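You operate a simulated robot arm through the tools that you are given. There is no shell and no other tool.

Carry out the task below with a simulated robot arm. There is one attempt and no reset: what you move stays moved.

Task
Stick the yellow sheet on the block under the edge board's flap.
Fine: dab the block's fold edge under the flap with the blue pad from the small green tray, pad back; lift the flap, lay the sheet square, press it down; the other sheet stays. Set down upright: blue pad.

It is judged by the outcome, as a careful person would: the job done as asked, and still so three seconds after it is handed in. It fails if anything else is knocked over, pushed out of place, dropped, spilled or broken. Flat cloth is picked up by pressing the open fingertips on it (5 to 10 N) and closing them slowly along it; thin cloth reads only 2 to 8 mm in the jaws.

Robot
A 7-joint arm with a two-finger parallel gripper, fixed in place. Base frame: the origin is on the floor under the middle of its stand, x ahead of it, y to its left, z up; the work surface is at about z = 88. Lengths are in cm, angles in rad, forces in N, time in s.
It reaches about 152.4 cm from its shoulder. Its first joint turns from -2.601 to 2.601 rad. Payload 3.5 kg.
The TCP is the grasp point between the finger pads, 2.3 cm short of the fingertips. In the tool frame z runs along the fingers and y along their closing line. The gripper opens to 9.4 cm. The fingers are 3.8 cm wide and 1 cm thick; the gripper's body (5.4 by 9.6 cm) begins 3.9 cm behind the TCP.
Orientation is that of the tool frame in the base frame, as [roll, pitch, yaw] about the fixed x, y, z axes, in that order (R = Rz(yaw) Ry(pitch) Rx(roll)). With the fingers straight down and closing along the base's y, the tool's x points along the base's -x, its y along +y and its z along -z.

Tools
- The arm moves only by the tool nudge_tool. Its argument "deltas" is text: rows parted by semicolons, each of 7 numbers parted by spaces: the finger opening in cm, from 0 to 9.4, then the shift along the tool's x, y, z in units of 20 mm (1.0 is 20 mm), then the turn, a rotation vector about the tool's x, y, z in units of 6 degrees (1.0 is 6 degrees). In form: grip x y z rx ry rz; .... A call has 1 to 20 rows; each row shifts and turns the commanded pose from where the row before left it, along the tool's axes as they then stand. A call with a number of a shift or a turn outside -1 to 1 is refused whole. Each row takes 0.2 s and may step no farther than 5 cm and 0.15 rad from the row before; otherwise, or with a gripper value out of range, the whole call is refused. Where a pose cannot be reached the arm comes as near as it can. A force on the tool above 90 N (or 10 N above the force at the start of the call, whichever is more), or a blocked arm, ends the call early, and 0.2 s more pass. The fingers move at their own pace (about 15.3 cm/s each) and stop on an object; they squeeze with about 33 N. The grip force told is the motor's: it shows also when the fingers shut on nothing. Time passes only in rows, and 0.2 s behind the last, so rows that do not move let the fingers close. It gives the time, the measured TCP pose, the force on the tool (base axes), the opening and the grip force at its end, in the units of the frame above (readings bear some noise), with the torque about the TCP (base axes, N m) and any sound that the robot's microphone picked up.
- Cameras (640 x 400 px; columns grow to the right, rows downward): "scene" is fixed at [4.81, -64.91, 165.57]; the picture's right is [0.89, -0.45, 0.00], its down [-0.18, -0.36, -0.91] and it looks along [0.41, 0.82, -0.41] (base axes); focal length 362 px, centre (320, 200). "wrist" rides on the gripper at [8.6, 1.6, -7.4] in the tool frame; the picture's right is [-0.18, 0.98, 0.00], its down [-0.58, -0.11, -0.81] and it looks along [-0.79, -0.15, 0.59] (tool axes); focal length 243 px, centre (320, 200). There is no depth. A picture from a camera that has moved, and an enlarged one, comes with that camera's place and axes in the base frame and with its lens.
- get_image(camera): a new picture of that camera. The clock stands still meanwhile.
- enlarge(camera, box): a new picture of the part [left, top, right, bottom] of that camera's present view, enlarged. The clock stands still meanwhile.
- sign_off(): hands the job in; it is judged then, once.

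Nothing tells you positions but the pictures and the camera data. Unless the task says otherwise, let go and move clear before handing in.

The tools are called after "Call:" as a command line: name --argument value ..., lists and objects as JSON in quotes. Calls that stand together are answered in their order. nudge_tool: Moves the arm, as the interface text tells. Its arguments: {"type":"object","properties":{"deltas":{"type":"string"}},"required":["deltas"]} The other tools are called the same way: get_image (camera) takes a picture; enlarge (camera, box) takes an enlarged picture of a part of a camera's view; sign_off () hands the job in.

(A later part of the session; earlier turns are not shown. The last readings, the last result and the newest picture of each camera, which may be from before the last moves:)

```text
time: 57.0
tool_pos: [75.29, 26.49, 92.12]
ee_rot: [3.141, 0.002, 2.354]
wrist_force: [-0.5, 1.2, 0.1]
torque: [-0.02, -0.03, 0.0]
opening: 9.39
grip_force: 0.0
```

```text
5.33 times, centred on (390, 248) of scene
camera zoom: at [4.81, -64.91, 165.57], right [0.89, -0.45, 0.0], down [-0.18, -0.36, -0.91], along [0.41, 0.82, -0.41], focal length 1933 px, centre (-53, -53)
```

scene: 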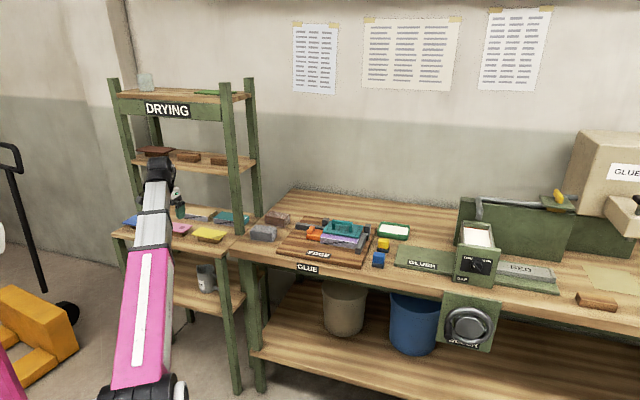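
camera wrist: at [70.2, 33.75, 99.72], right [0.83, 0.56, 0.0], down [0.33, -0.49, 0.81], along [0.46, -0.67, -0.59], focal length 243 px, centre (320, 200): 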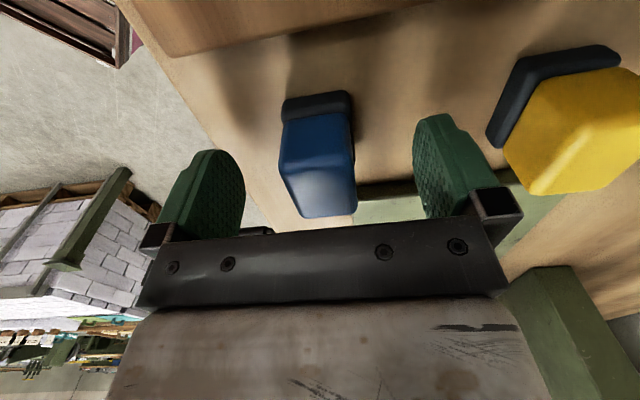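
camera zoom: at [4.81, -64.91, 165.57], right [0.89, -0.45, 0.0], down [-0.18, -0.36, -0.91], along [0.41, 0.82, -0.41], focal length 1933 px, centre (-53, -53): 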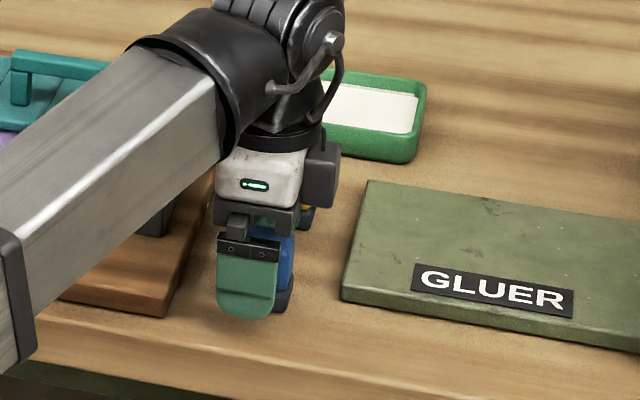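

Alignment checks out, so I'll close on the pad slowly.

Call:
nudge_tool --deltas "6 0 0 0 0 0 0; 4.2 0 0 0 0 0 0; 3.4 0 0 0 0 0 0; 2.6 0 0 0 0 0 0; 1.5 0 0 0 0 0 0; 1.5 0 0 0 0 0 0"

Call:
get_image --camera "wrist"

```text
time: 58.4
tool_pos: [75.23, 26.59, 92.2]
ee_rot: [-3.14, 0.001, 2.355]
wrist_force: [-0.4, -1.4, 0.7]
torque: [-0.01, 0.0, 0.0]
opening: 3.1
grip_force: 33.3
```

```text
taken
camera wrist: at [70.2, 33.75, 99.73], right [0.83, 0.56, 0.0], down [0.33, -0.49, 0.81], along [0.46, -0.67, -0.59], focal length 243 px, centre (320, 200)
```

wrist: 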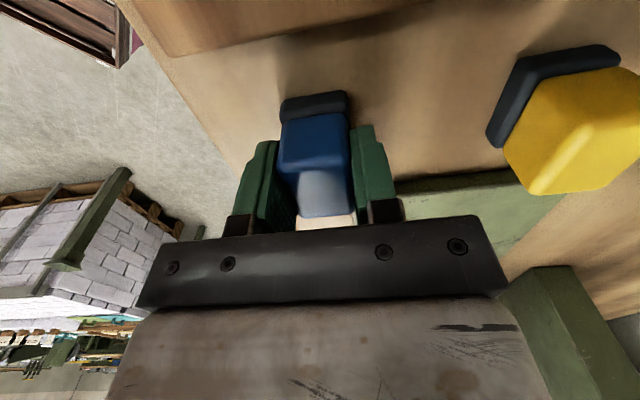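

I have a firm grip at 3.1 cm. I'll lift straight up, then carry the pad back over the glue tray.

Call:
nudge_tool --deltas "1.5 0 0 -0.5 0 0 0; 1.5 0 0 -1 0 0 0; 1.5 0 0 -1 0 0 0; 1.5 0 0 -1 0 0 0; 1.5 0 0 -1 0 0 0; 1.5 0 0 -1 0 0 0; 1.5 0 0 0 0 0 0"

Call:
nudge_tool --deltas "1.5 -0.07 1 0 0 0 0; 1.5 -0.07 1 0 0 0 0; 1.5 -0.07 1 0 0 0 0; 1.5 -0.07 1 0 0 0 0; 1.5 -0.07 1 0 0 0 0; 1.5 -0.07 1 0 0 0 0; 1.5 -0.07 1 0 0 0 0; 1.5 -0.07 1 0 0 0 0; 1.5 -0.07 1 0 0 0 0; 1.5 -0.07 1 0 0 0 0; 1.5 -0.07 1 0 0 0 0; 1.5 -0.07 1 0 0 0 0; 1.5 0 0.9 0 0 0 0; 1.5 0 0 0 0 0 0"

Call:
get_image --camera "wrist"

Call:
enlarge --camera "scene" --box '[330, 170, 450, 260]'

```text
time: 60.0
tool_pos: [75.2, 26.57, 103.25]
ee_rot: [-3.139, 0.001, 2.355]
wrist_force: [-0.1, -1.0, -0.2]
torque: [0.02, -0.03, 0.01]
opening: 3.12
grip_force: 33.7
```

```text
time: 63.0
tool_pos: [94.69, 43.65, 103.25]
ee_rot: [3.141, 0.001, 2.353]
wrist_force: [-0.6, -0.3, -0.6]
torque: [0.0, 0.0, 0.03]
opening: 3.09
grip_force: 32.8
```

```text
taken
camera wrist: at [89.67, 50.81, 110.73], right [0.83, 0.56, 0.0], down [0.33, -0.49, 0.81], along [0.45, -0.67, -0.59], focal length 243 px, centre (320, 200)
```

wrist: 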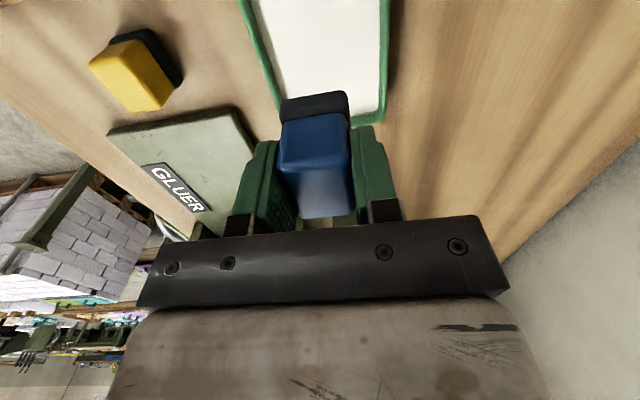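

```text
4.44 times, centred on (390, 215) of scene
camera zoom: at [4.81, -64.91, 165.57], right [0.89, -0.45, 0.0], down [-0.18, -0.36, -0.91], along [0.41, 0.82, -0.41], focal length 1611 px, centre (9, 133)
```

zoom: 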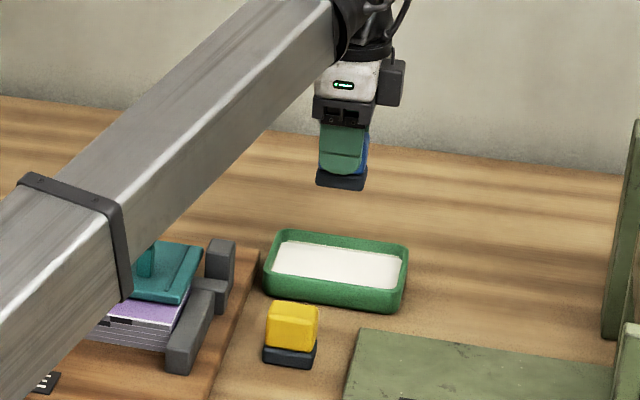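

The pad is over the middle of the tray. I'll descend carefully and watch the force.

Call:
nudge_tool --deltas "1.5 0 0 1 0 0 0; 1.5 0 0 1 0 0 0; 1.5 0 0 1 0 0 0; 1.5 0 0 1 0 0 0; 1.5 0 0 0.5 0 0 0; 1.5 0 0 0 0 0 0"

Call:
get_image --camera "wrist"

Call:
enlarge --camera "scene" --box '[350, 200, 430, 260]'

```text
time: 64.3
tool_pos: [94.65, 43.55, 94.18]
ee_rot: [3.14, 0.001, 2.354]
wrist_force: [-0.1, 0.7, -0.3]
torque: [-0.01, -0.01, -0.03]
opening: 3.1
grip_force: 33.0
```

```text
taken
camera wrist: at [89.67, 50.86, 101.7], right [0.83, 0.56, 0.0], down [0.33, -0.49, 0.81], along [0.46, -0.67, -0.59], focal length 243 px, centre (320, 200)
```

wrist: 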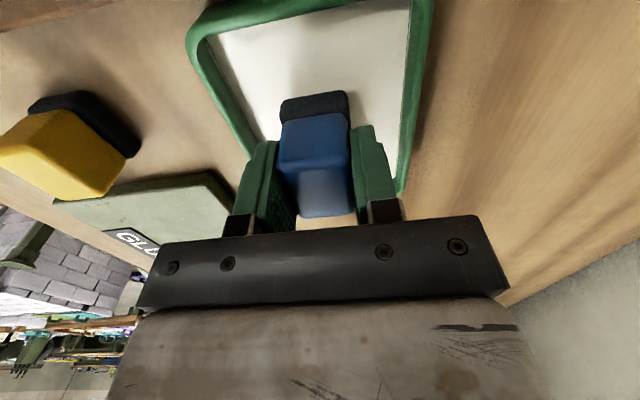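

```text
6.67 times, centred on (390, 230) of scene
camera zoom: at [4.81, -64.91, 165.57], right [0.89, -0.45, 0.0], down [-0.18, -0.36, -0.91], along [0.41, 0.82, -0.41], focal length 2416 px, centre (-147, 0)
```

zoom: 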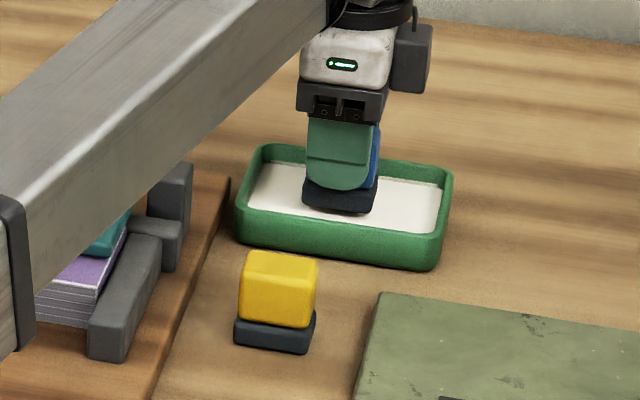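

The pad bottom is near z≈90, just above or at the glue. I'll continue in small steps.

Call:
nudge_tool --deltas "1.5 0 0 0.15 0 0 0; 1.5 0 0 0.15 0 0 0; 1.5 0 0 0 0 0 0"

Call:
enlarge --camera "scene" --box '[350, 200, 430, 260]'

```text
time: 65.2
tool_pos: [94.65, 43.6, 93.68]
ee_rot: [-3.141, 0.002, 2.354]
wrist_force: [-0.2, 0.3, -1.2]
torque: [-0.02, 0.04, 0.02]
opening: 3.12
grip_force: 33.4
```

```text
6.67 times, centred on (390, 230) of scene
camera zoom: at [4.81, -64.91, 165.57], right [0.89, -0.45, 0.0], down [-0.18, -0.36, -0.91], along [0.41, 0.82, -0.41], focal length 2416 px, centre (-147, 0)
```

zoom: 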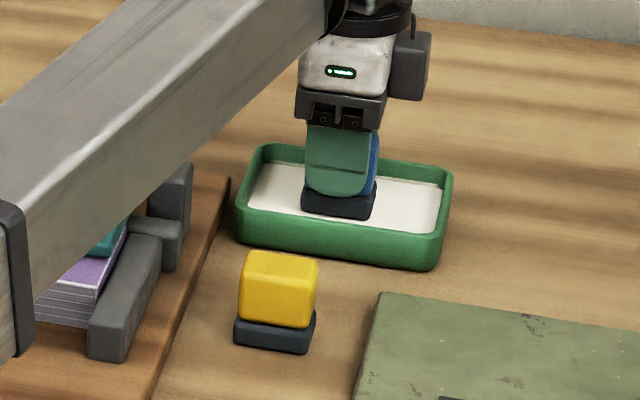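

Call:
nudge_tool --deltas "1.5 0 0 0.1 0 0 0; 1.5 0 0 0.1 0 0 0; 1.5 0 0 0 0 0 0"

Call:
enlarge --camera "scene" --box '[350, 200, 430, 260]'

```text
time: 66.0
tool_pos: [94.74, 43.64, 93.33]
ee_rot: [3.141, 0.002, 2.354]
wrist_force: [-0.4, -0.6, -0.7]
torque: [0.03, 0.01, -0.01]
opening: 3.12
grip_force: 32.7
```

```text
6.67 times, centred on (390, 230) of scene
camera zoom: at [4.81, -64.91, 165.57], right [0.89, -0.45, 0.0], down [-0.18, -0.36, -0.91], along [0.41, 0.82, -0.41], focal length 2416 px, centre (-147, 0)
```

zoom: 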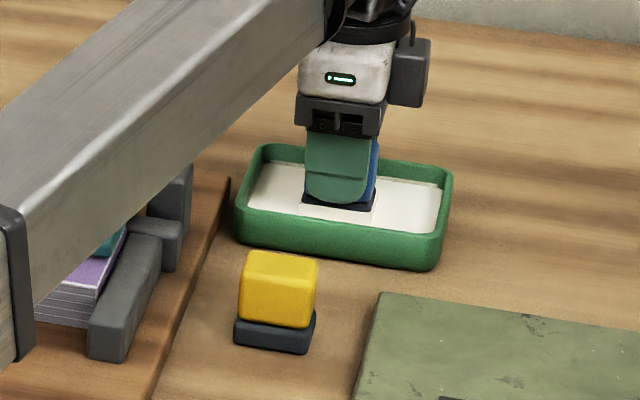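

The pad face is now white with glue. I'll lift it, then bring it round over the right end of the exposed strip.

Call:
nudge_tool --deltas "1.5 0 0 -0.3 0 0 0; 1.5 0 0 -0.3 0 0 0; 1.5 0 0 0 0 0 0; 1.5 0 0 -1 0 0 0; 1.5 0 0 -1 0 0 0; 1.5 0 0 -1 0 0 0; 1.5 0 0 -1 0 0 0; 1.5 0 0 -0.6 0 0 0; 1.5 0 0 0 0 0 0"

Call:
enlarge --camera "scene" --box '[350, 180, 430, 240]'

Call:
nudge_tool --deltas "1.5 0 -1 0 0 0 0; 1.5 0 -1 0 0 0 0; 1.5 0 -1 0 0 0 0; 1.5 0 -1 0 0 0 0; 1.5 0 -1 0 0 0 0; 1.5 0 -1 0 0 0 0; 1.5 0 -1 0 0 0 0; 1.5 0 -1 0 0 0 0; 1.5 0 -1 0 0 0 0; 1.5 0 -0.85 0 0 0 0; 1.5 0 0 0 0 0 0"

```text
time: 68.0
tool_pos: [94.62, 43.67, 103.79]
ee_rot: [-3.141, 0.0, 2.355]
wrist_force: [0.8, -0.4, -0.5]
torque: [-0.01, -0.01, 0.02]
opening: 3.12
grip_force: 33.1
```

```text
6.67 times, centred on (390, 210) of scene
camera zoom: at [4.81, -64.91, 165.57], right [0.89, -0.45, 0.0], down [-0.18, -0.36, -0.91], along [0.41, 0.82, -0.41], focal length 2416 px, centre (-147, 133)
```

zoom: 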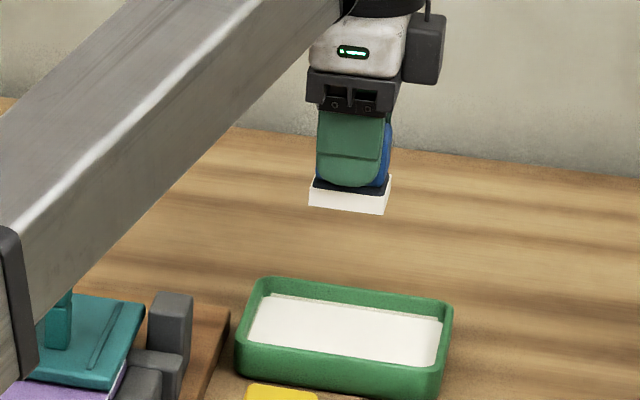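

```text
time: 70.3
tool_pos: [80.65, 29.72, 103.69]
ee_rot: [-3.141, 0.002, 2.354]
wrist_force: [-0.1, 0.4, 0.5]
torque: [0.03, -0.02, -0.01]
opening: 3.12
grip_force: 32.6
```

The pad is well loaded. I'll move left along the bench to above the strip's right end.

Call:
nudge_tool --deltas "1.5 1 0 0 0 0 0; 1.5 1 0 0 0 0 0; 1.5 1 0 0 0 0 0; 1.5 1 0 0 0 0 0; 1.5 1 0 0 0 0 0; 1.5 1 0 0 0 0 0; 1.5 0.8 0 0 0 0 0; 1.5 0 0 0 0 0 0; 1.5 0 0 1 0 0 0; 1.5 0 0 0.8 0 0 0; 1.5 0 0 0 0 0 0"

Call:
get_image --camera "wrist"

Call:
enlarge --camera "scene" --box '[300, 200, 400, 275]'

```text
time: 72.8
tool_pos: [71.13, 39.18, 99.95]
ee_rot: [-3.141, 0.003, 2.355]
wrist_force: [-0.7, -0.5, -0.7]
torque: [0.02, -0.03, -0.01]
opening: 3.1
grip_force: 33.2
```

```text
taken
camera wrist: at [66.15, 46.42, 107.44], right [0.83, 0.56, 0.0], down [0.33, -0.49, 0.81], along [0.46, -0.67, -0.59], focal length 243 px, centre (320, 200)
```

wrist: 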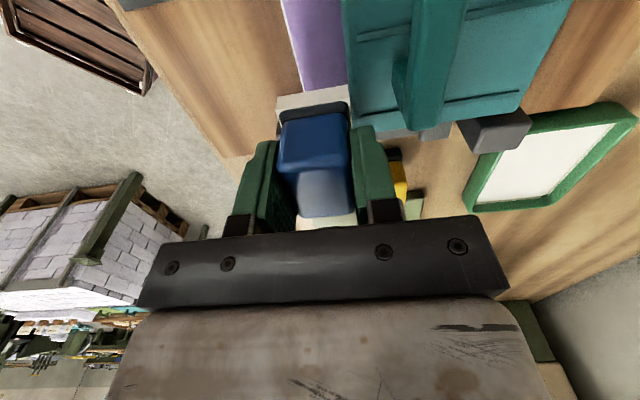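

```text
5.33 times, centred on (350, 238) of scene
camera zoom: at [4.81, -64.91, 165.57], right [0.89, -0.45, 0.0], down [-0.18, -0.36, -0.91], along [0.41, 0.82, -0.41], focal length 1933 px, centre (160, 0)
```

zoom: 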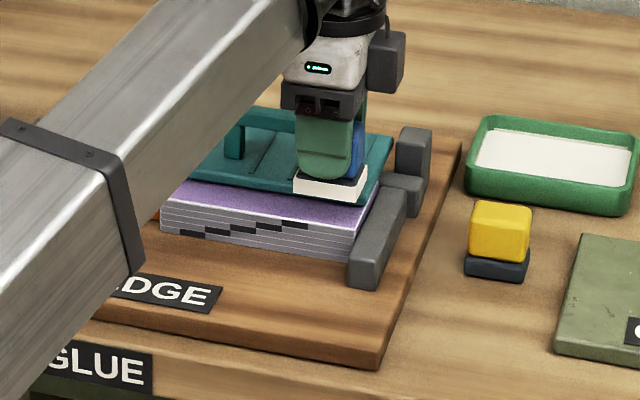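

The pad hangs over the right end of the strip, just in front of the flap. I'll nudge it slightly clear of the flap and fence, then lower in small steps.

Call:
nudge_tool --deltas "1.5 0.12 -0.08 0.5 0 0 0; 1.5 0 0 0.5 0 0 0; 1.5 0 0 0.15 0 0 0; 1.5 0 0 0 0 0 0"

Call:
enlarge --camera "scene" --box '[320, 210, 400, 270]'

Call:
enlarge --camera "wrist" --box '[220, 0, 460, 150]'

```text
time: 73.8
tool_pos: [70.97, 39.45, 97.74]
ee_rot: [3.141, 0.004, 2.354]
wrist_force: [0.2, -0.4, -1.6]
torque: [-0.01, 0.03, -0.01]
opening: 3.13
grip_force: 32.9
```

```text
6.67 times, centred on (360, 240) of scene
camera zoom: at [4.81, -64.91, 165.57], right [0.89, -0.45, 0.0], down [-0.18, -0.36, -0.91], along [0.41, 0.82, -0.41], focal length 2416 px, centre (53, -67)
```

zoom: 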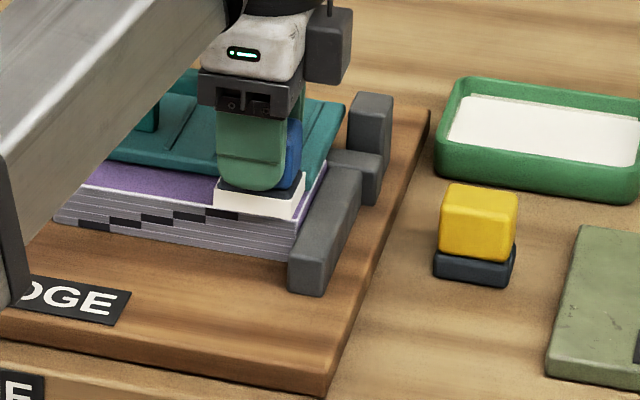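

```text
2.67 times, centred on (340, 75) of wrist
camera zoom: at [65.92, 46.65, 105.21], right [0.83, 0.56, 0.0], down [0.33, -0.49, 0.81], along [0.46, -0.67, -0.59], focal length 647 px, centre (267, 533)
```

zoom: 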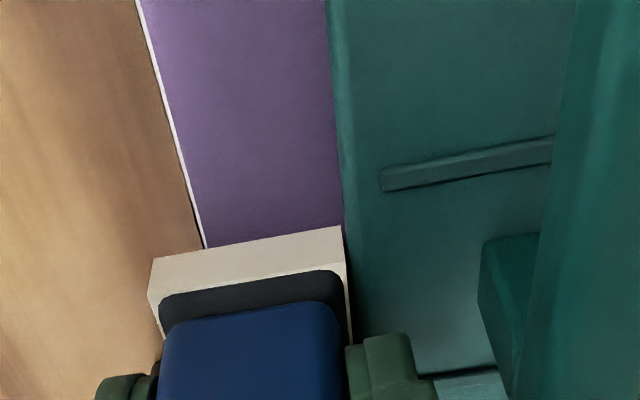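

The pad's back edge is almost touching the flap edge. I'll shift it 2 mm forward and continue lowering to contact.

Call:
nudge_tool --deltas "1.5 0 -0.12 0 0 0 0; 1.5 0 0 0.1 0 0 0; 1.5 0 0 0.1 0 0 0; 1.5 0 0 0 0 0 0"

Call:
enlarge --camera "wrist" --box '[220, 0, 460, 150]'

```text
time: 74.8
tool_pos: [70.7, 39.29, 97.34]
ee_rot: [-3.141, 0.003, 2.355]
wrist_force: [-0.4, 0.0, -0.1]
torque: [0.0, 0.0, 0.0]
opening: 3.11
grip_force: 33.5
```

```text
2.67 times, centred on (340, 75) of wrist
camera zoom: at [65.7, 46.49, 104.85], right [0.83, 0.56, 0.0], down [0.33, -0.49, 0.81], along [0.46, -0.67, -0.59], focal length 647 px, centre (267, 533)
```

zoom: 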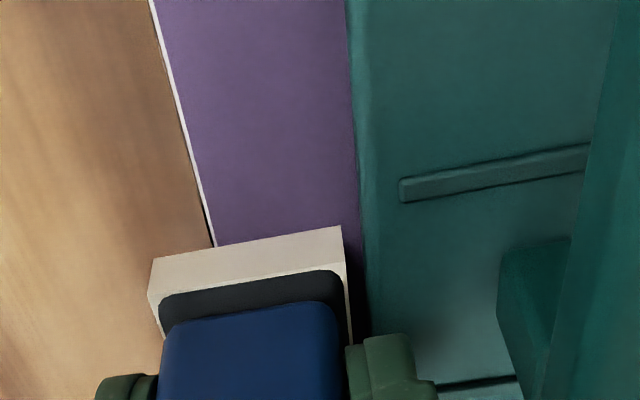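

Call:
nudge_tool --deltas "1.5 0 0 0.1 0 0 0; 1.5 0 0 0.1 0 0 0; 1.5 0 0 0 0 0 0"

Call:
enlarge --camera "scene" --box '[320, 210, 400, 270]'

```text
time: 75.5
tool_pos: [70.68, 39.22, 97.2]
ee_rot: [3.14, 0.001, 2.353]
wrist_force: [-0.1, 1.2, 24.2]
torque: [0.1, -0.03, -0.04]
opening: 3.1
grip_force: 33.2
```

```text
6.67 times, centred on (360, 240) of scene
camera zoom: at [4.81, -64.91, 165.57], right [0.89, -0.45, 0.0], down [-0.18, -0.36, -0.91], along [0.41, 0.82, -0.41], focal length 2416 px, centre (53, -67)
```

zoom: 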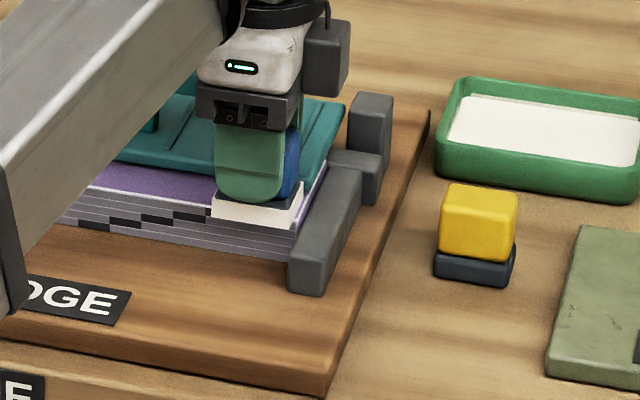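

Contact at TCP z≈97.2, with the block top at about 93.0. I'll lift a little and see what was left behind.

Call:
nudge_tool --deltas "1.5 0 0 -0.3 0 0 0; 1.5 0 0 -0.7 0 0 0; 1.5 0.85 0 0 0 0 0; 1.5 0.85 0 0 0 0 0; 1.5 0 0 0 0 0 0"

Call:
enlarge --camera "scene" --box '[300, 200, 400, 275]'

Call:
enlarge --camera "wrist" --box '[220, 0, 460, 150]'

```text
time: 76.8
tool_pos: [68.19, 41.47, 98.91]
ee_rot: [3.141, 0.001, 2.356]
wrist_force: [-0.3, 0.5, -1.4]
torque: [-0.01, 0.01, 0.01]
opening: 3.13
grip_force: 32.9
```

```text
5.33 times, centred on (350, 238) of scene
camera zoom: at [4.81, -64.91, 165.57], right [0.89, -0.45, 0.0], down [-0.18, -0.36, -0.91], along [0.41, 0.82, -0.41], focal length 1933 px, centre (160, 0)
```

zoom: 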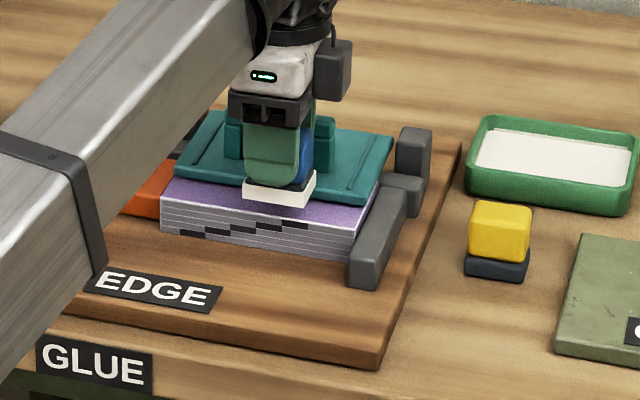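

```text
2.67 times, centred on (340, 75) of wrist
camera zoom: at [63.29, 48.81, 106.37], right [0.83, 0.56, 0.0], down [0.33, -0.49, 0.81], along [0.45, -0.67, -0.59], focal length 647 px, centre (267, 533)
```

zoom: 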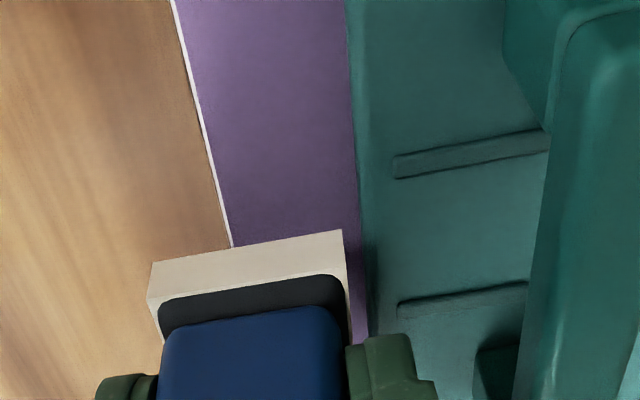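

Call:
enlarge --camera "scene" --box '[340, 228, 380, 258]'

```text
13.33 times, centred on (360, 243) of scene
camera zoom: at [4.81, -64.91, 165.57], right [0.89, -0.45, 0.0], down [-0.18, -0.36, -0.91], along [0.41, 0.82, -0.41], focal length 4833 px, centre (-213, -373)
```

zoom: 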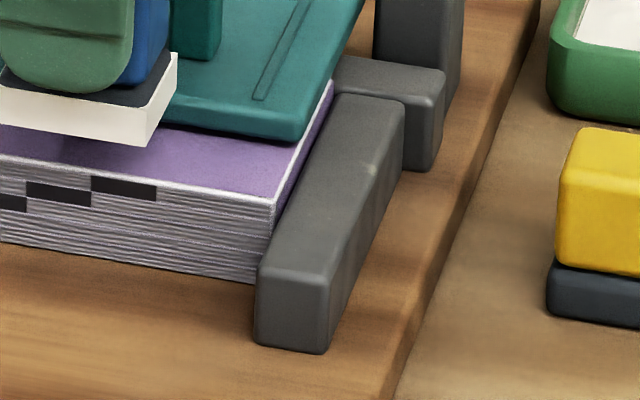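

I can't see a mark yet. I'll dab at this second spot, a bit closer to the flap edge, and hold the contact longer before checking.

Call:
nudge_tool --deltas "1.5 0 0.08 0.5 0 0 0; 1.5 0 0 0.3 0 0 0; 1.5 0 0 0.12 0 0 0; 1.5 0 0 0 0 0 0; 1.5 0 0 0 0 0 0"

Call:
enlarge --camera "scene" --box '[320, 215, 380, 260]'

```text
time: 78.0
tool_pos: [68.46, 41.59, 97.12]
ee_rot: [3.141, 0.001, 2.354]
wrist_force: [-0.7, 0.2, 10.9]
torque: [0.03, -0.09, 0.0]
opening: 3.12
grip_force: 32.7
```

```text
8.89 times, centred on (350, 238) of scene
camera zoom: at [4.81, -64.91, 165.57], right [0.89, -0.45, 0.0], down [-0.18, -0.36, -0.91], along [0.41, 0.82, -0.41], focal length 3222 px, centre (53, -133)
```

zoom: 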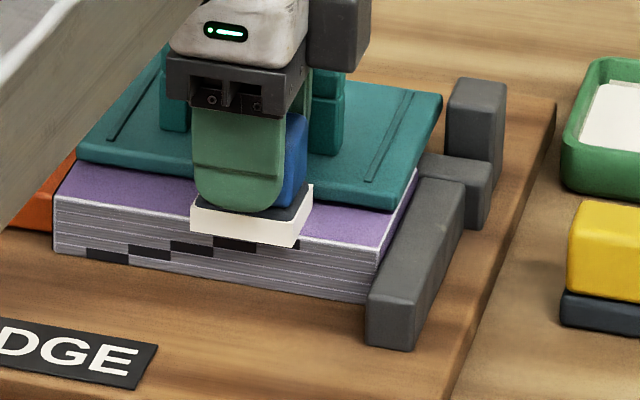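

I have about 11 N of contact. I'll lift, shift right and use the wrist camera to look at the dabbed area.

Call:
nudge_tool --deltas "1.5 0 0 -0.3 0 0 0; 1.5 0 0 -0.9 0 0 0; 1.5 -0.8 0 -0.6 0 0 0; 1.5 -1 0 0 0 0 0; 1.5 -1 0 0 0 0 0; 1.5 -1 0 0 0 0 0; 1.5 -1 0 0 0 0 0; 1.5 -1 0 0 0 0 0; 1.5 0 0 0 0 0 0"

Call:
get_image --camera "wrist"

Call:
enlarge --camera "wrist" --box '[200, 0, 360, 100]'

Call:
enlarge --camera "scene" --box '[310, 215, 380, 265]'

```text
time: 80.0
tool_pos: [76.66, 33.7, 100.69]
ee_rot: [3.141, 0.002, 2.354]
wrist_force: [-0.6, 0.0, 0.1]
torque: [-0.01, -0.03, -0.02]
opening: 3.13
grip_force: 32.4
```

```text
taken
camera wrist: at [71.71, 40.86, 108.21], right [0.83, 0.56, 0.0], down [0.33, -0.49, 0.81], along [0.46, -0.67, -0.59], focal length 243 px, centre (320, 200)
```

wrist: 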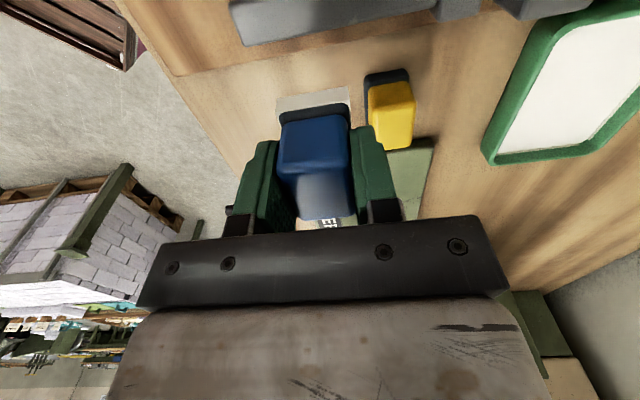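

```text
4.00 times, centred on (280, 50) of wrist
camera zoom: at [71.71, 40.86, 108.21], right [0.83, 0.56, 0.0], down [0.33, -0.49, 0.81], along [0.46, -0.67, -0.59], focal length 970 px, centre (480, 800)
```

zoom: 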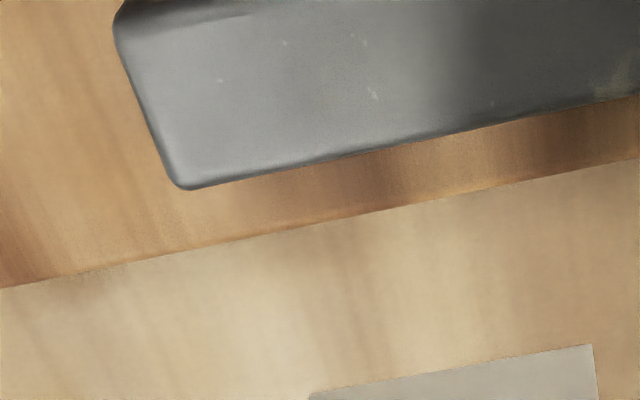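

```text
8.00 times, centred on (345, 240) of scene
camera zoom: at [4.81, -64.91, 165.57], right [0.89, -0.45, 0.0], down [-0.18, -0.36, -0.91], along [0.41, 0.82, -0.41], focal length 2900 px, centre (120, -120)
```

zoom: 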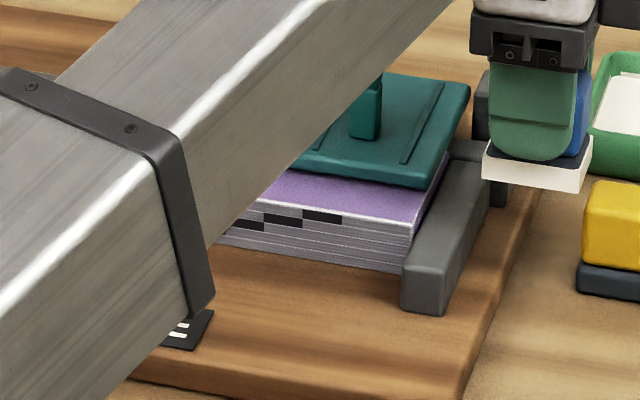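

Nothing obvious from the scene camera. I'll raise the arm so the wrist camera can look down on the dabbed section of the strip.

Call:
nudge_tool --deltas "1.5 0.8 0 -0.95 0 0 0; 1.5 0.9 0 -0.95 0 0 0; 1.5 0.9 0 -0.95 0 0 0; 1.5 0.9 0 -0.95 0 0 0; 1.5 0.9 0 -0.95 0 0 0; 1.5 0.8 0 -0.95 0 0 0; 1.5 0 0 0 0 0 0"

Call:
get_image --camera "wrist"

Call:
enlarge --camera "wrist" --box '[220, 0, 400, 110]'

```text
time: 81.5
tool_pos: [69.23, 41.01, 112.11]
ee_rot: [3.141, 0.002, 2.354]
wrist_force: [-0.4, 0.0, -0.6]
torque: [0.01, 0.02, 0.02]
opening: 3.12
grip_force: 33.0
```

```text
taken
camera wrist: at [64.28, 48.3, 119.61], right [0.83, 0.56, 0.0], down [0.33, -0.49, 0.81], along [0.45, -0.67, -0.59], focal length 243 px, centre (320, 200)
```

wrist: 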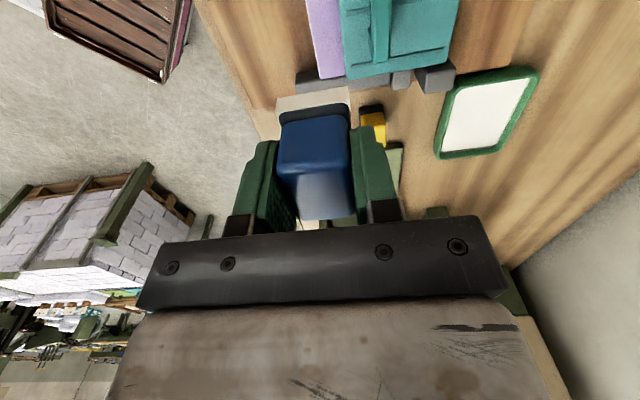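

```text
3.56 times, centred on (310, 55) of wrist
camera zoom: at [64.28, 48.3, 119.61], right [0.83, 0.56, 0.0], down [0.33, -0.49, 0.81], along [0.45, -0.67, -0.59], focal length 863 px, centre (356, 716)
```

zoom: 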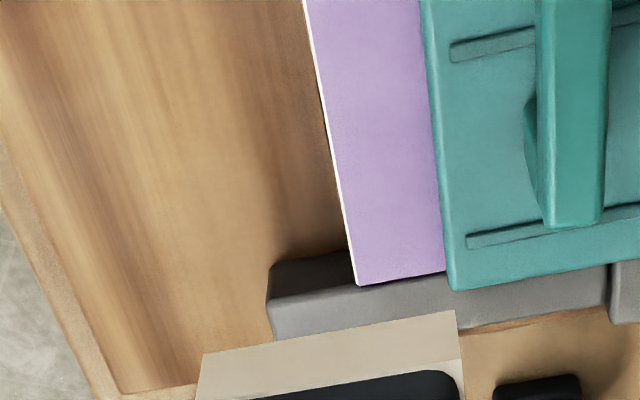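

There's still no visible mark on the right half. I'll carry on with the remaining spots toward the left end, then check the whole strip.

Call:
nudge_tool --deltas "1.5 0.8 0 1 0 0 0; 1.5 0.8 0 1 0 0 0; 1.5 0.7 0 1 0 0 0; 1.5 0 0 1 0 0 0; 1.5 0 0 1 0 0 0; 1.5 0 0 1 0 0 0; 1.5 0 0 0.9 0 0 0; 1.5 0 0 0 0 0 0; 1.5 0 0 0.3 0 0 0; 1.5 0 0 0.2 0 0 0; 1.5 0 0 0.1 0 0 0; 1.5 0 0 0 0 0 0; 1.5 0 0 0 0 0 0"

Call:
enlarge --camera "wrist" --box '[220, 0, 460, 150]'

```text
time: 84.3
tool_pos: [66.06, 44.13, 97.07]
ee_rot: [3.139, 0.003, 2.355]
wrist_force: [-0.2, -0.3, 1.4]
torque: [-0.06, -0.02, -0.03]
opening: 3.1
grip_force: 33.0
```

```text
2.67 times, centred on (340, 75) of wrist
camera zoom: at [61.0, 51.44, 104.58], right [0.83, 0.56, 0.0], down [0.33, -0.49, 0.81], along [0.46, -0.67, -0.59], focal length 647 px, centre (267, 533)
```

zoom: 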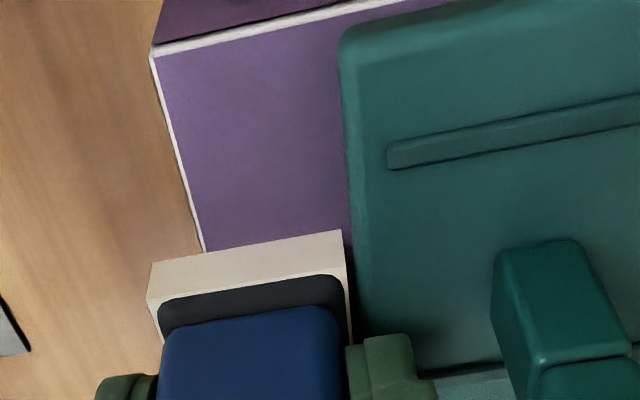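

Call:
nudge_tool --deltas "1.5 0 0 0.08 0 0 0; 1.5 0 0 0 0 0 0; 1.5 0 0 0 0 0 0; 1.5 0 0 0 0 0 0"

Call:
nudge_tool --deltas "1.5 0 0 -0.4 0 0 0; 1.5 0.85 0 0 0 0 0; 1.5 0.85 0 0 0 0 0; 1.5 0 0 0 0 0 0; 1.5 0 0 0.25 0 0 0; 1.5 0 0 0.15 0 0 0; 1.5 0 0 0 0 0 0; 1.5 0 0 0 0 0 0"

Call:
enlarge --camera "wrist" --box '[220, 0, 460, 150]'

```text
time: 85.3
tool_pos: [66.07, 44.16, 97.04]
ee_rot: [3.141, 0.002, 2.355]
wrist_force: [1.4, 2.1, 25.0]
torque: [0.09, -0.11, 0.02]
opening: 3.11
grip_force: 32.9
```

```text
time: 87.2
tool_pos: [63.49, 46.57, 97.02]
ee_rot: [-3.14, 0.001, 2.354]
wrist_force: [-3.1, 1.8, 24.3]
torque: [0.06, 0.0, 0.02]
opening: 3.12
grip_force: 32.9
```

```text
2.67 times, centred on (340, 75) of wrist
camera zoom: at [58.55, 53.76, 104.47], right [0.83, 0.56, 0.0], down [0.33, -0.49, 0.81], along [0.46, -0.67, -0.59], focal length 647 px, centre (267, 533)
```

zoom: 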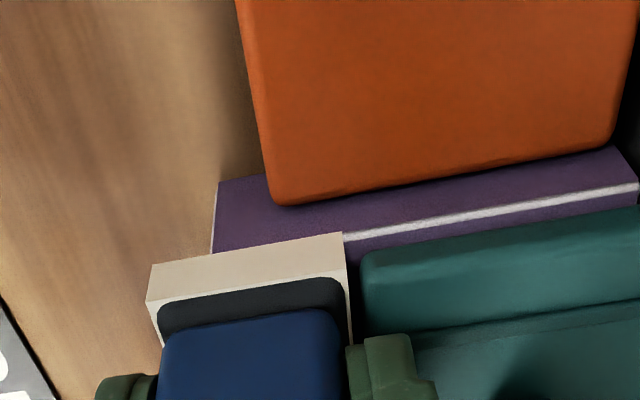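

All four spots along the strip have been dabbed. I'll lift clear and move forward-left to inspect the whole strip.

Call:
nudge_tool --deltas "1.5 0 0 -0.4 0 0 0; 1.5 0 0 -1 0 0 0; 1.5 0.7 -1 -0.5 0 0 0; 1.5 0.7 -1 -0.5 0 0 0; 1.5 0.7 -1 -0.5 0 0 0; 1.5 0.7 -1 -0.5 0 0 0; 1.5 0.7 -1 -0.5 0 0 0; 1.5 0 0 0 0 0 0"

Call:
get_image --camera "wrist"

Call:
get_image --camera "scene"

```text
time: 89.0
tool_pos: [51.62, 44.55, 104.87]
ee_rot: [-3.141, 0.002, 2.354]
wrist_force: [-0.1, 0.6, -1.6]
torque: [-0.02, -0.03, -0.01]
opening: 3.11
grip_force: 33.0
```

```text
taken
camera wrist: at [46.56, 51.73, 112.27], right [0.83, 0.56, 0.0], down [0.33, -0.49, 0.81], along [0.45, -0.67, -0.59], focal length 243 px, centre (320, 200)
```

wrist: 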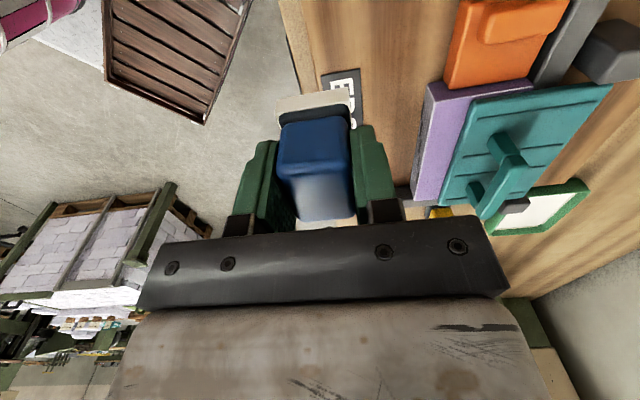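

```text
taken
```

scene: 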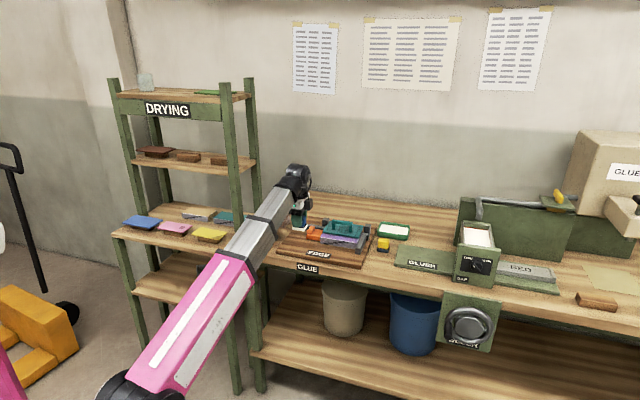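

Call:
enlarge --camera "wrist" --box '[380, 60, 560, 220]'

Call:
enlarge --camera "scene" --box '[305, 215, 380, 265]'

Call:
enlarge --camera "wrist" --box '[240, 80, 400, 240]'

```text
2.50 times, centred on (470, 140) of wrist
camera zoom: at [46.56, 51.73, 112.27], right [0.83, 0.56, 0.0], down [0.33, -0.49, 0.81], along [0.45, -0.67, -0.59], focal length 606 px, centre (-55, 350)
```

zoom: 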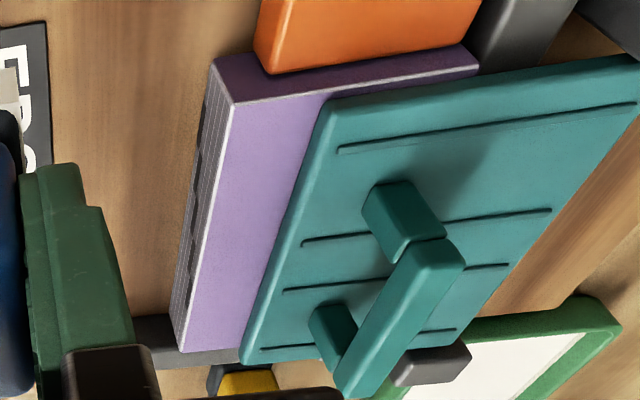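

```text
8.00 times, centred on (342, 240) of scene
camera zoom: at [4.81, -64.91, 165.57], right [0.89, -0.45, 0.0], down [-0.18, -0.36, -0.91], along [0.41, 0.82, -0.41], focal length 2900 px, centre (140, -120)
```

zoom: 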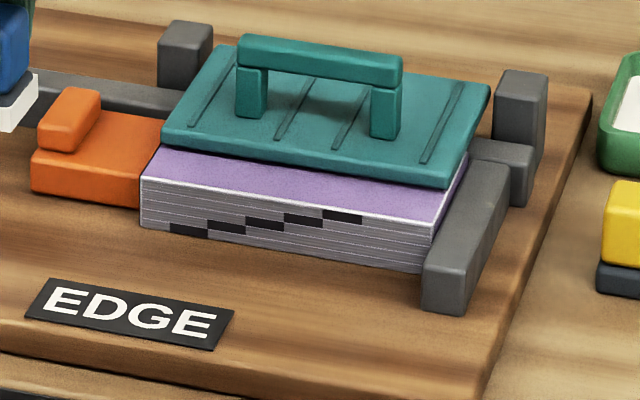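

```text
2.50 times, centred on (320, 160) of wrist
camera zoom: at [46.56, 51.73, 112.27], right [0.83, 0.56, 0.0], down [0.33, -0.49, 0.81], along [0.45, -0.67, -0.59], focal length 606 px, centre (320, 300)
```

zoom: 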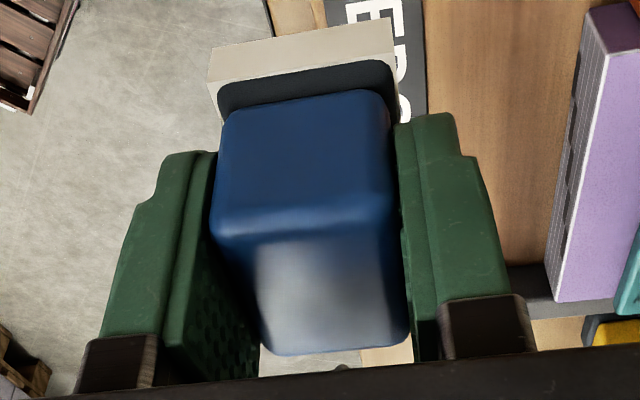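

Call:
enlarge --camera "scene" --box '[316, 226, 366, 258]'

Call:
enlarge --camera "wrist" --box '[410, 75, 490, 205]'

```text
12.50 times, centred on (341, 242) of scene
camera zoom: at [4.81, -64.91, 165.57], right [0.89, -0.45, 0.0], down [-0.18, -0.36, -0.91], along [0.41, 0.82, -0.41], focal length 4531 px, centre (58, -325)
```

zoom: 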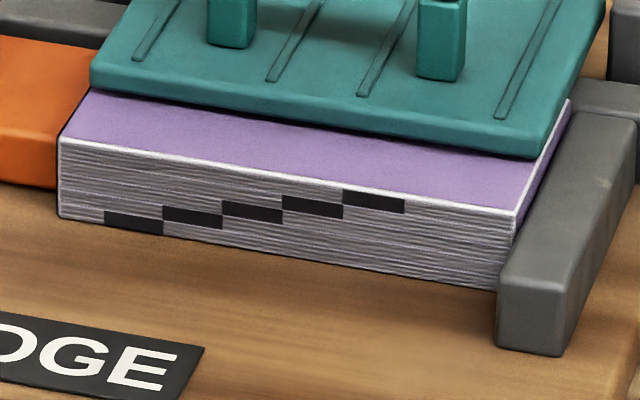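

```text
3.08 times, centred on (450, 140) of wrist
camera zoom: at [46.56, 51.73, 112.27], right [0.83, 0.56, 0.0], down [0.33, -0.49, 0.81], along [0.45, -0.67, -0.59], focal length 746 px, centre (-80, 385)
```

zoom: 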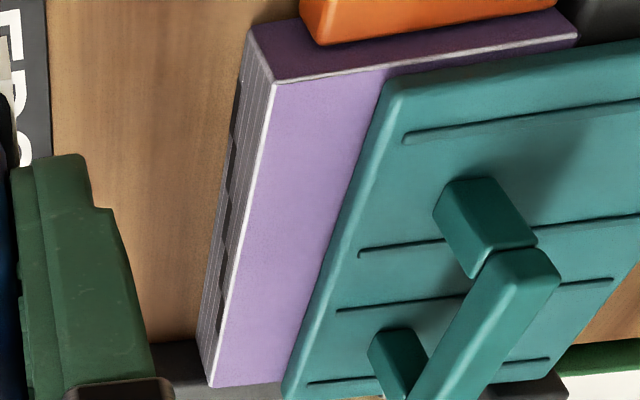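

I see no glue on the strip yet, even though the torque reading shows the pad face really did press on the block. I'll try a light wiping pass along the whole strip from left to right, pushing toward the fixed fence, slightly closer to the flap.

Call:
nudge_tool --deltas "1.5 -0.7 1 0.4 0 0 0; 1.5 -0.7 1 0.4 0 0 0; 1.5 -0.7 1 0.4 0 0 0; 1.5 -0.7 1 0.4 0 0 0; 1.5 -0.7 1.1 0.4 0 0 0; 1.5 0 0 0.8 0 0 0; 1.5 0 0 0.6 0 0 0; 1.5 0 0 0.3 0 0 0; 1.5 0 0 0.15 0 0 0; 1.5 0 0 0 0 0 0"

Call:
enlarge --camera "wrist" --box '[220, 0, 460, 150]'

```text
refused: 1.1 is not a number from -1 to 1
```

```text
2.67 times, centred on (340, 75) of wrist
camera zoom: at [46.56, 51.73, 112.27], right [0.83, 0.56, 0.0], down [0.33, -0.49, 0.81], along [0.45, -0.67, -0.59], focal length 647 px, centre (267, 533)
```

zoom: 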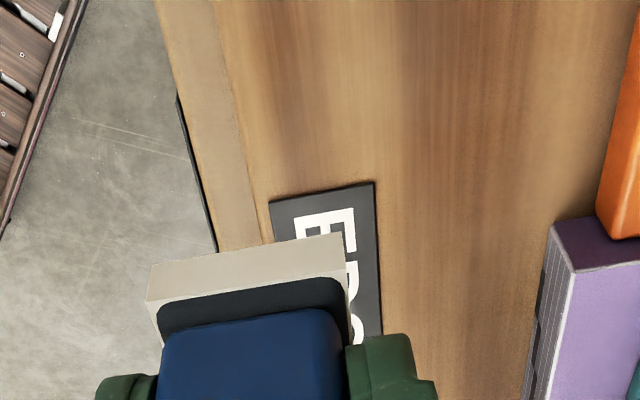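

That call was refused because one number was over the limit. I'll send it again with the last step split.

Call:
nudge_tool --deltas "1.5 -0.7 1 0.4 0 0 0; 1.5 -0.7 1 0.4 0 0 0; 1.5 -0.7 1 0.4 0 0 0; 1.5 -0.7 1 0.4 0 0 0; 1.5 -0.7 1 0.4 0 0 0; 1.5 0 0.1 0.8 0 0 0; 1.5 0 0 0.6 0 0 0; 1.5 0 0 0.3 0 0 0; 1.5 0 0 0.1 0 0 0; 1.5 0 0 0.05 0 0 0; 1.5 0 0 0 0 0 0"

Call:
enlarge --camera "wrist" --box '[220, 0, 460, 150]'

```text
time: 91.0
tool_pos: [63.99, 46.77, 98.08]
ee_rot: [3.134, 0.004, 2.355]
wrist_force: [-6.3, -3.9, 35.1]
torque: [0.28, -0.01, 0.0]
opening: 3.14
grip_force: 32.7
stopped in row 10: the force on the tool passed its limit at 95 N (the readings are from after the stop); the commanded pose is now the measured one
```

```text
2.67 times, centred on (340, 75) of wrist
camera zoom: at [58.81, 53.94, 105.44], right [0.83, 0.56, 0.01], down [0.33, -0.49, 0.81], along [0.46, -0.66, -0.59], focal length 647 px, centre (267, 533)
```

zoom: 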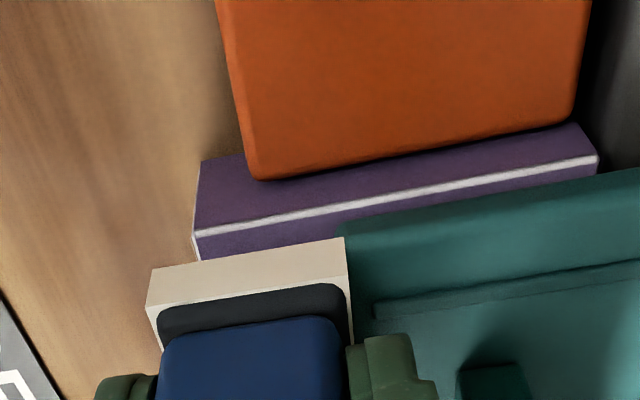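

The pad caught the flap's edge at this depth (flap top ≈93.9). I'll lift off straight away, come forward 6 mm and go down again gently.

Call:
nudge_tool --deltas "1.5 0 0 -0.4 0 0 0; 1.5 0 -0.3 0 0.07 0 0; 1.5 0 0 0 0 0 0; 1.5 0 0 0.3 0 0 0; 1.5 0 0 0.3 0 0 0; 1.5 0 0 0.2 0 0 0; 1.5 0 0 0 0 0 0"

Call:
enlarge --camera "wrist" --box '[220, 0, 460, 150]'

```text
time: 92.6
tool_pos: [63.51, 46.42, 96.89]
ee_rot: [-3.141, 0.004, 2.354]
wrist_force: [-0.3, 0.3, 20.0]
torque: [0.14, -0.02, -0.01]
opening: 3.1
grip_force: 32.9
```

```text
2.67 times, centred on (340, 75) of wrist
camera zoom: at [58.55, 53.65, 104.29], right [0.83, 0.56, 0.0], down [0.33, -0.49, 0.81], along [0.46, -0.67, -0.59], focal length 647 px, centre (267, 533)
```

zoom: 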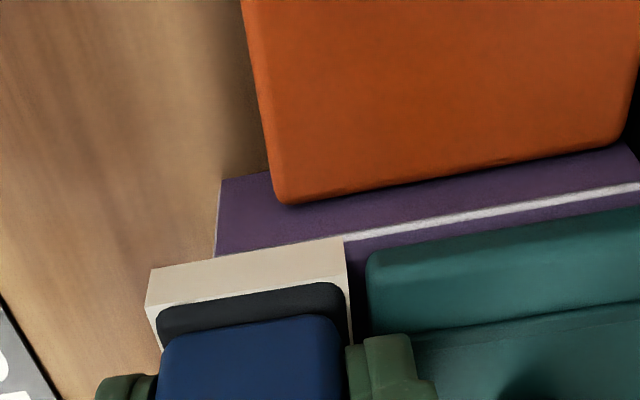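

I'm in contact at 20 N. I'll ease off to a light touch and wipe slowly right toward the fence.

Call:
nudge_tool --deltas "1.5 0 0 -0.04 0 0 0; 1.5 -0.3 0 0 0 0 0; 1.5 -0.3 0 0 0 0 0; 1.5 -0.3 0 0 0 0 0; 1.5 -0.3 0 0 0 0 0; 1.5 -0.3 0 0 0 0 0; 1.5 -0.3 0 0 0 0 0; 1.5 0 0 0 0 0 0"

Call:
enlarge --camera "wrist" --box '[220, 0, 460, 150]'

```text
time: 94.4
tool_pos: [66.11, 43.64, 96.93]
ee_rot: [-3.141, 0.004, 2.355]
wrist_force: [-2.0, 2.5, 7.5]
torque: [0.15, 0.05, -0.02]
opening: 3.13
grip_force: 32.5
```

```text
2.67 times, centred on (340, 75) of wrist
camera zoom: at [61.04, 51.05, 104.31], right [0.83, 0.56, 0.0], down [0.33, -0.49, 0.81], along [0.46, -0.67, -0.59], focal length 647 px, centre (267, 533)
```

zoom: 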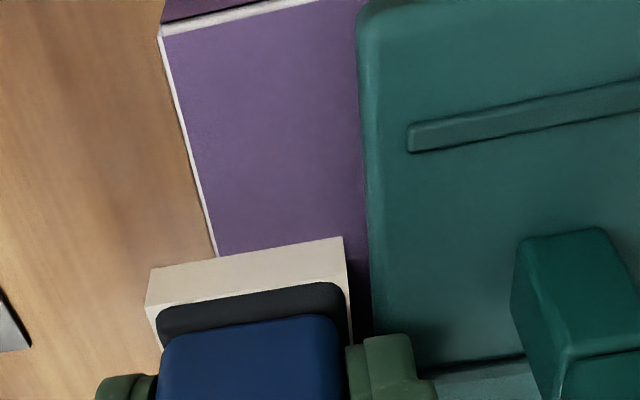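

Call:
enlarge --camera "scene" --box '[310, 215, 370, 260]'

```text
8.89 times, centred on (340, 238) of scene
camera zoom: at [4.81, -64.91, 165.57], right [0.89, -0.45, 0.0], down [-0.18, -0.36, -0.91], along [0.41, 0.82, -0.41], focal length 3222 px, centre (142, -133)
```

zoom: 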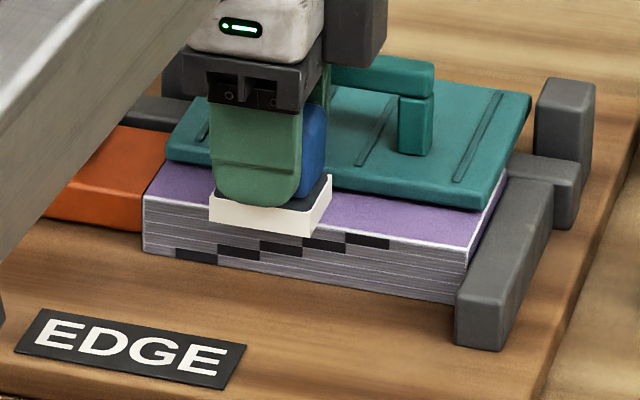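

Call:
nudge_tool --deltas "1.5 -0.3 0 0 0 0 0; 1.5 -0.3 0 0 0 0 0; 1.5 -0.3 0 0 0 0 0; 1.5 -0.3 0 0 0 0 0; 1.5 -0.3 0 0 0 0 0; 1.5 -0.3 0 0 0 0 0; 1.5 -0.3 0 0 0 0 0; 1.5 -0.3 0 0 0 0 0; 1.5 -0.3 0 0 0 0 0; 1.5 -0.3 0 0 0 0 0; 1.5 -0.2 0 0 0 0 0; 1.5 0 0 0 0 0 0; 1.5 0 0 0 0 0 0"

Call:
enlarge --camera "scene" --box '[310, 215, 390, 265]'

Call:
enlarge --camera "wrist" --box '[220, 0, 460, 150]'

```text
time: 97.2
tool_pos: [70.57, 39.45, 96.9]
ee_rot: [-3.14, 0.004, 2.354]
wrist_force: [0.4, -1.0, -0.4]
torque: [0.01, -0.01, 0.02]
opening: 3.08
grip_force: 32.9
```

```text
8.00 times, centred on (350, 240) of scene
camera zoom: at [4.81, -64.91, 165.57], right [0.89, -0.45, 0.0], down [-0.18, -0.36, -0.91], along [0.41, 0.82, -0.41], focal length 2900 px, centre (80, -120)
```

zoom: 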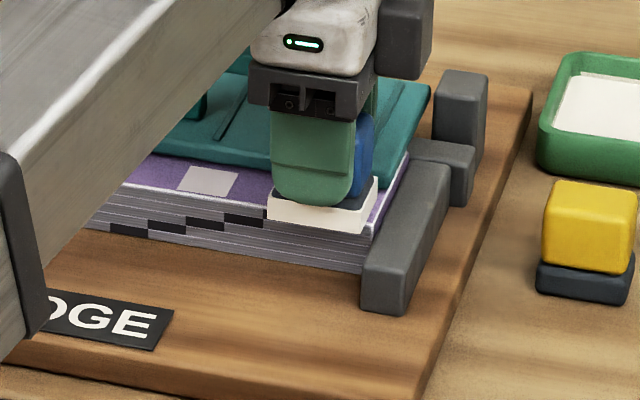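

```text
2.67 times, centred on (340, 75) of wrist
camera zoom: at [65.63, 46.56, 104.35], right [0.83, 0.56, 0.0], down [0.33, -0.49, 0.81], along [0.45, -0.67, -0.59], focal length 647 px, centre (267, 533)
```

zoom: 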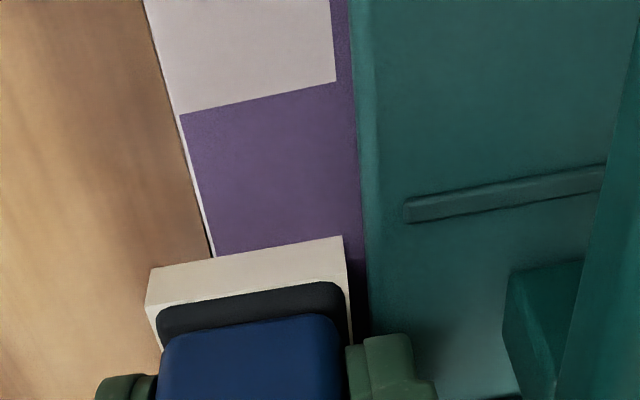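

A white patch has now appeared where I paused with a light force of about 7 N. So it wants a light, held dab rather than a hard press. I'll do that here at the right end.

Call:
nudge_tool --deltas "1.5 0 0 0.02 0 0 0; 1.5 0 0 0 0 0 0; 1.5 0 0 0 0 0 0"

```text
time: 98.0
tool_pos: [70.7, 39.25, 96.91]
ee_rot: [-3.139, 0.003, 2.356]
wrist_force: [-0.2, 0.0, 6.6]
torque: [0.06, -0.01, -0.03]
opening: 3.12
grip_force: 33.2
```

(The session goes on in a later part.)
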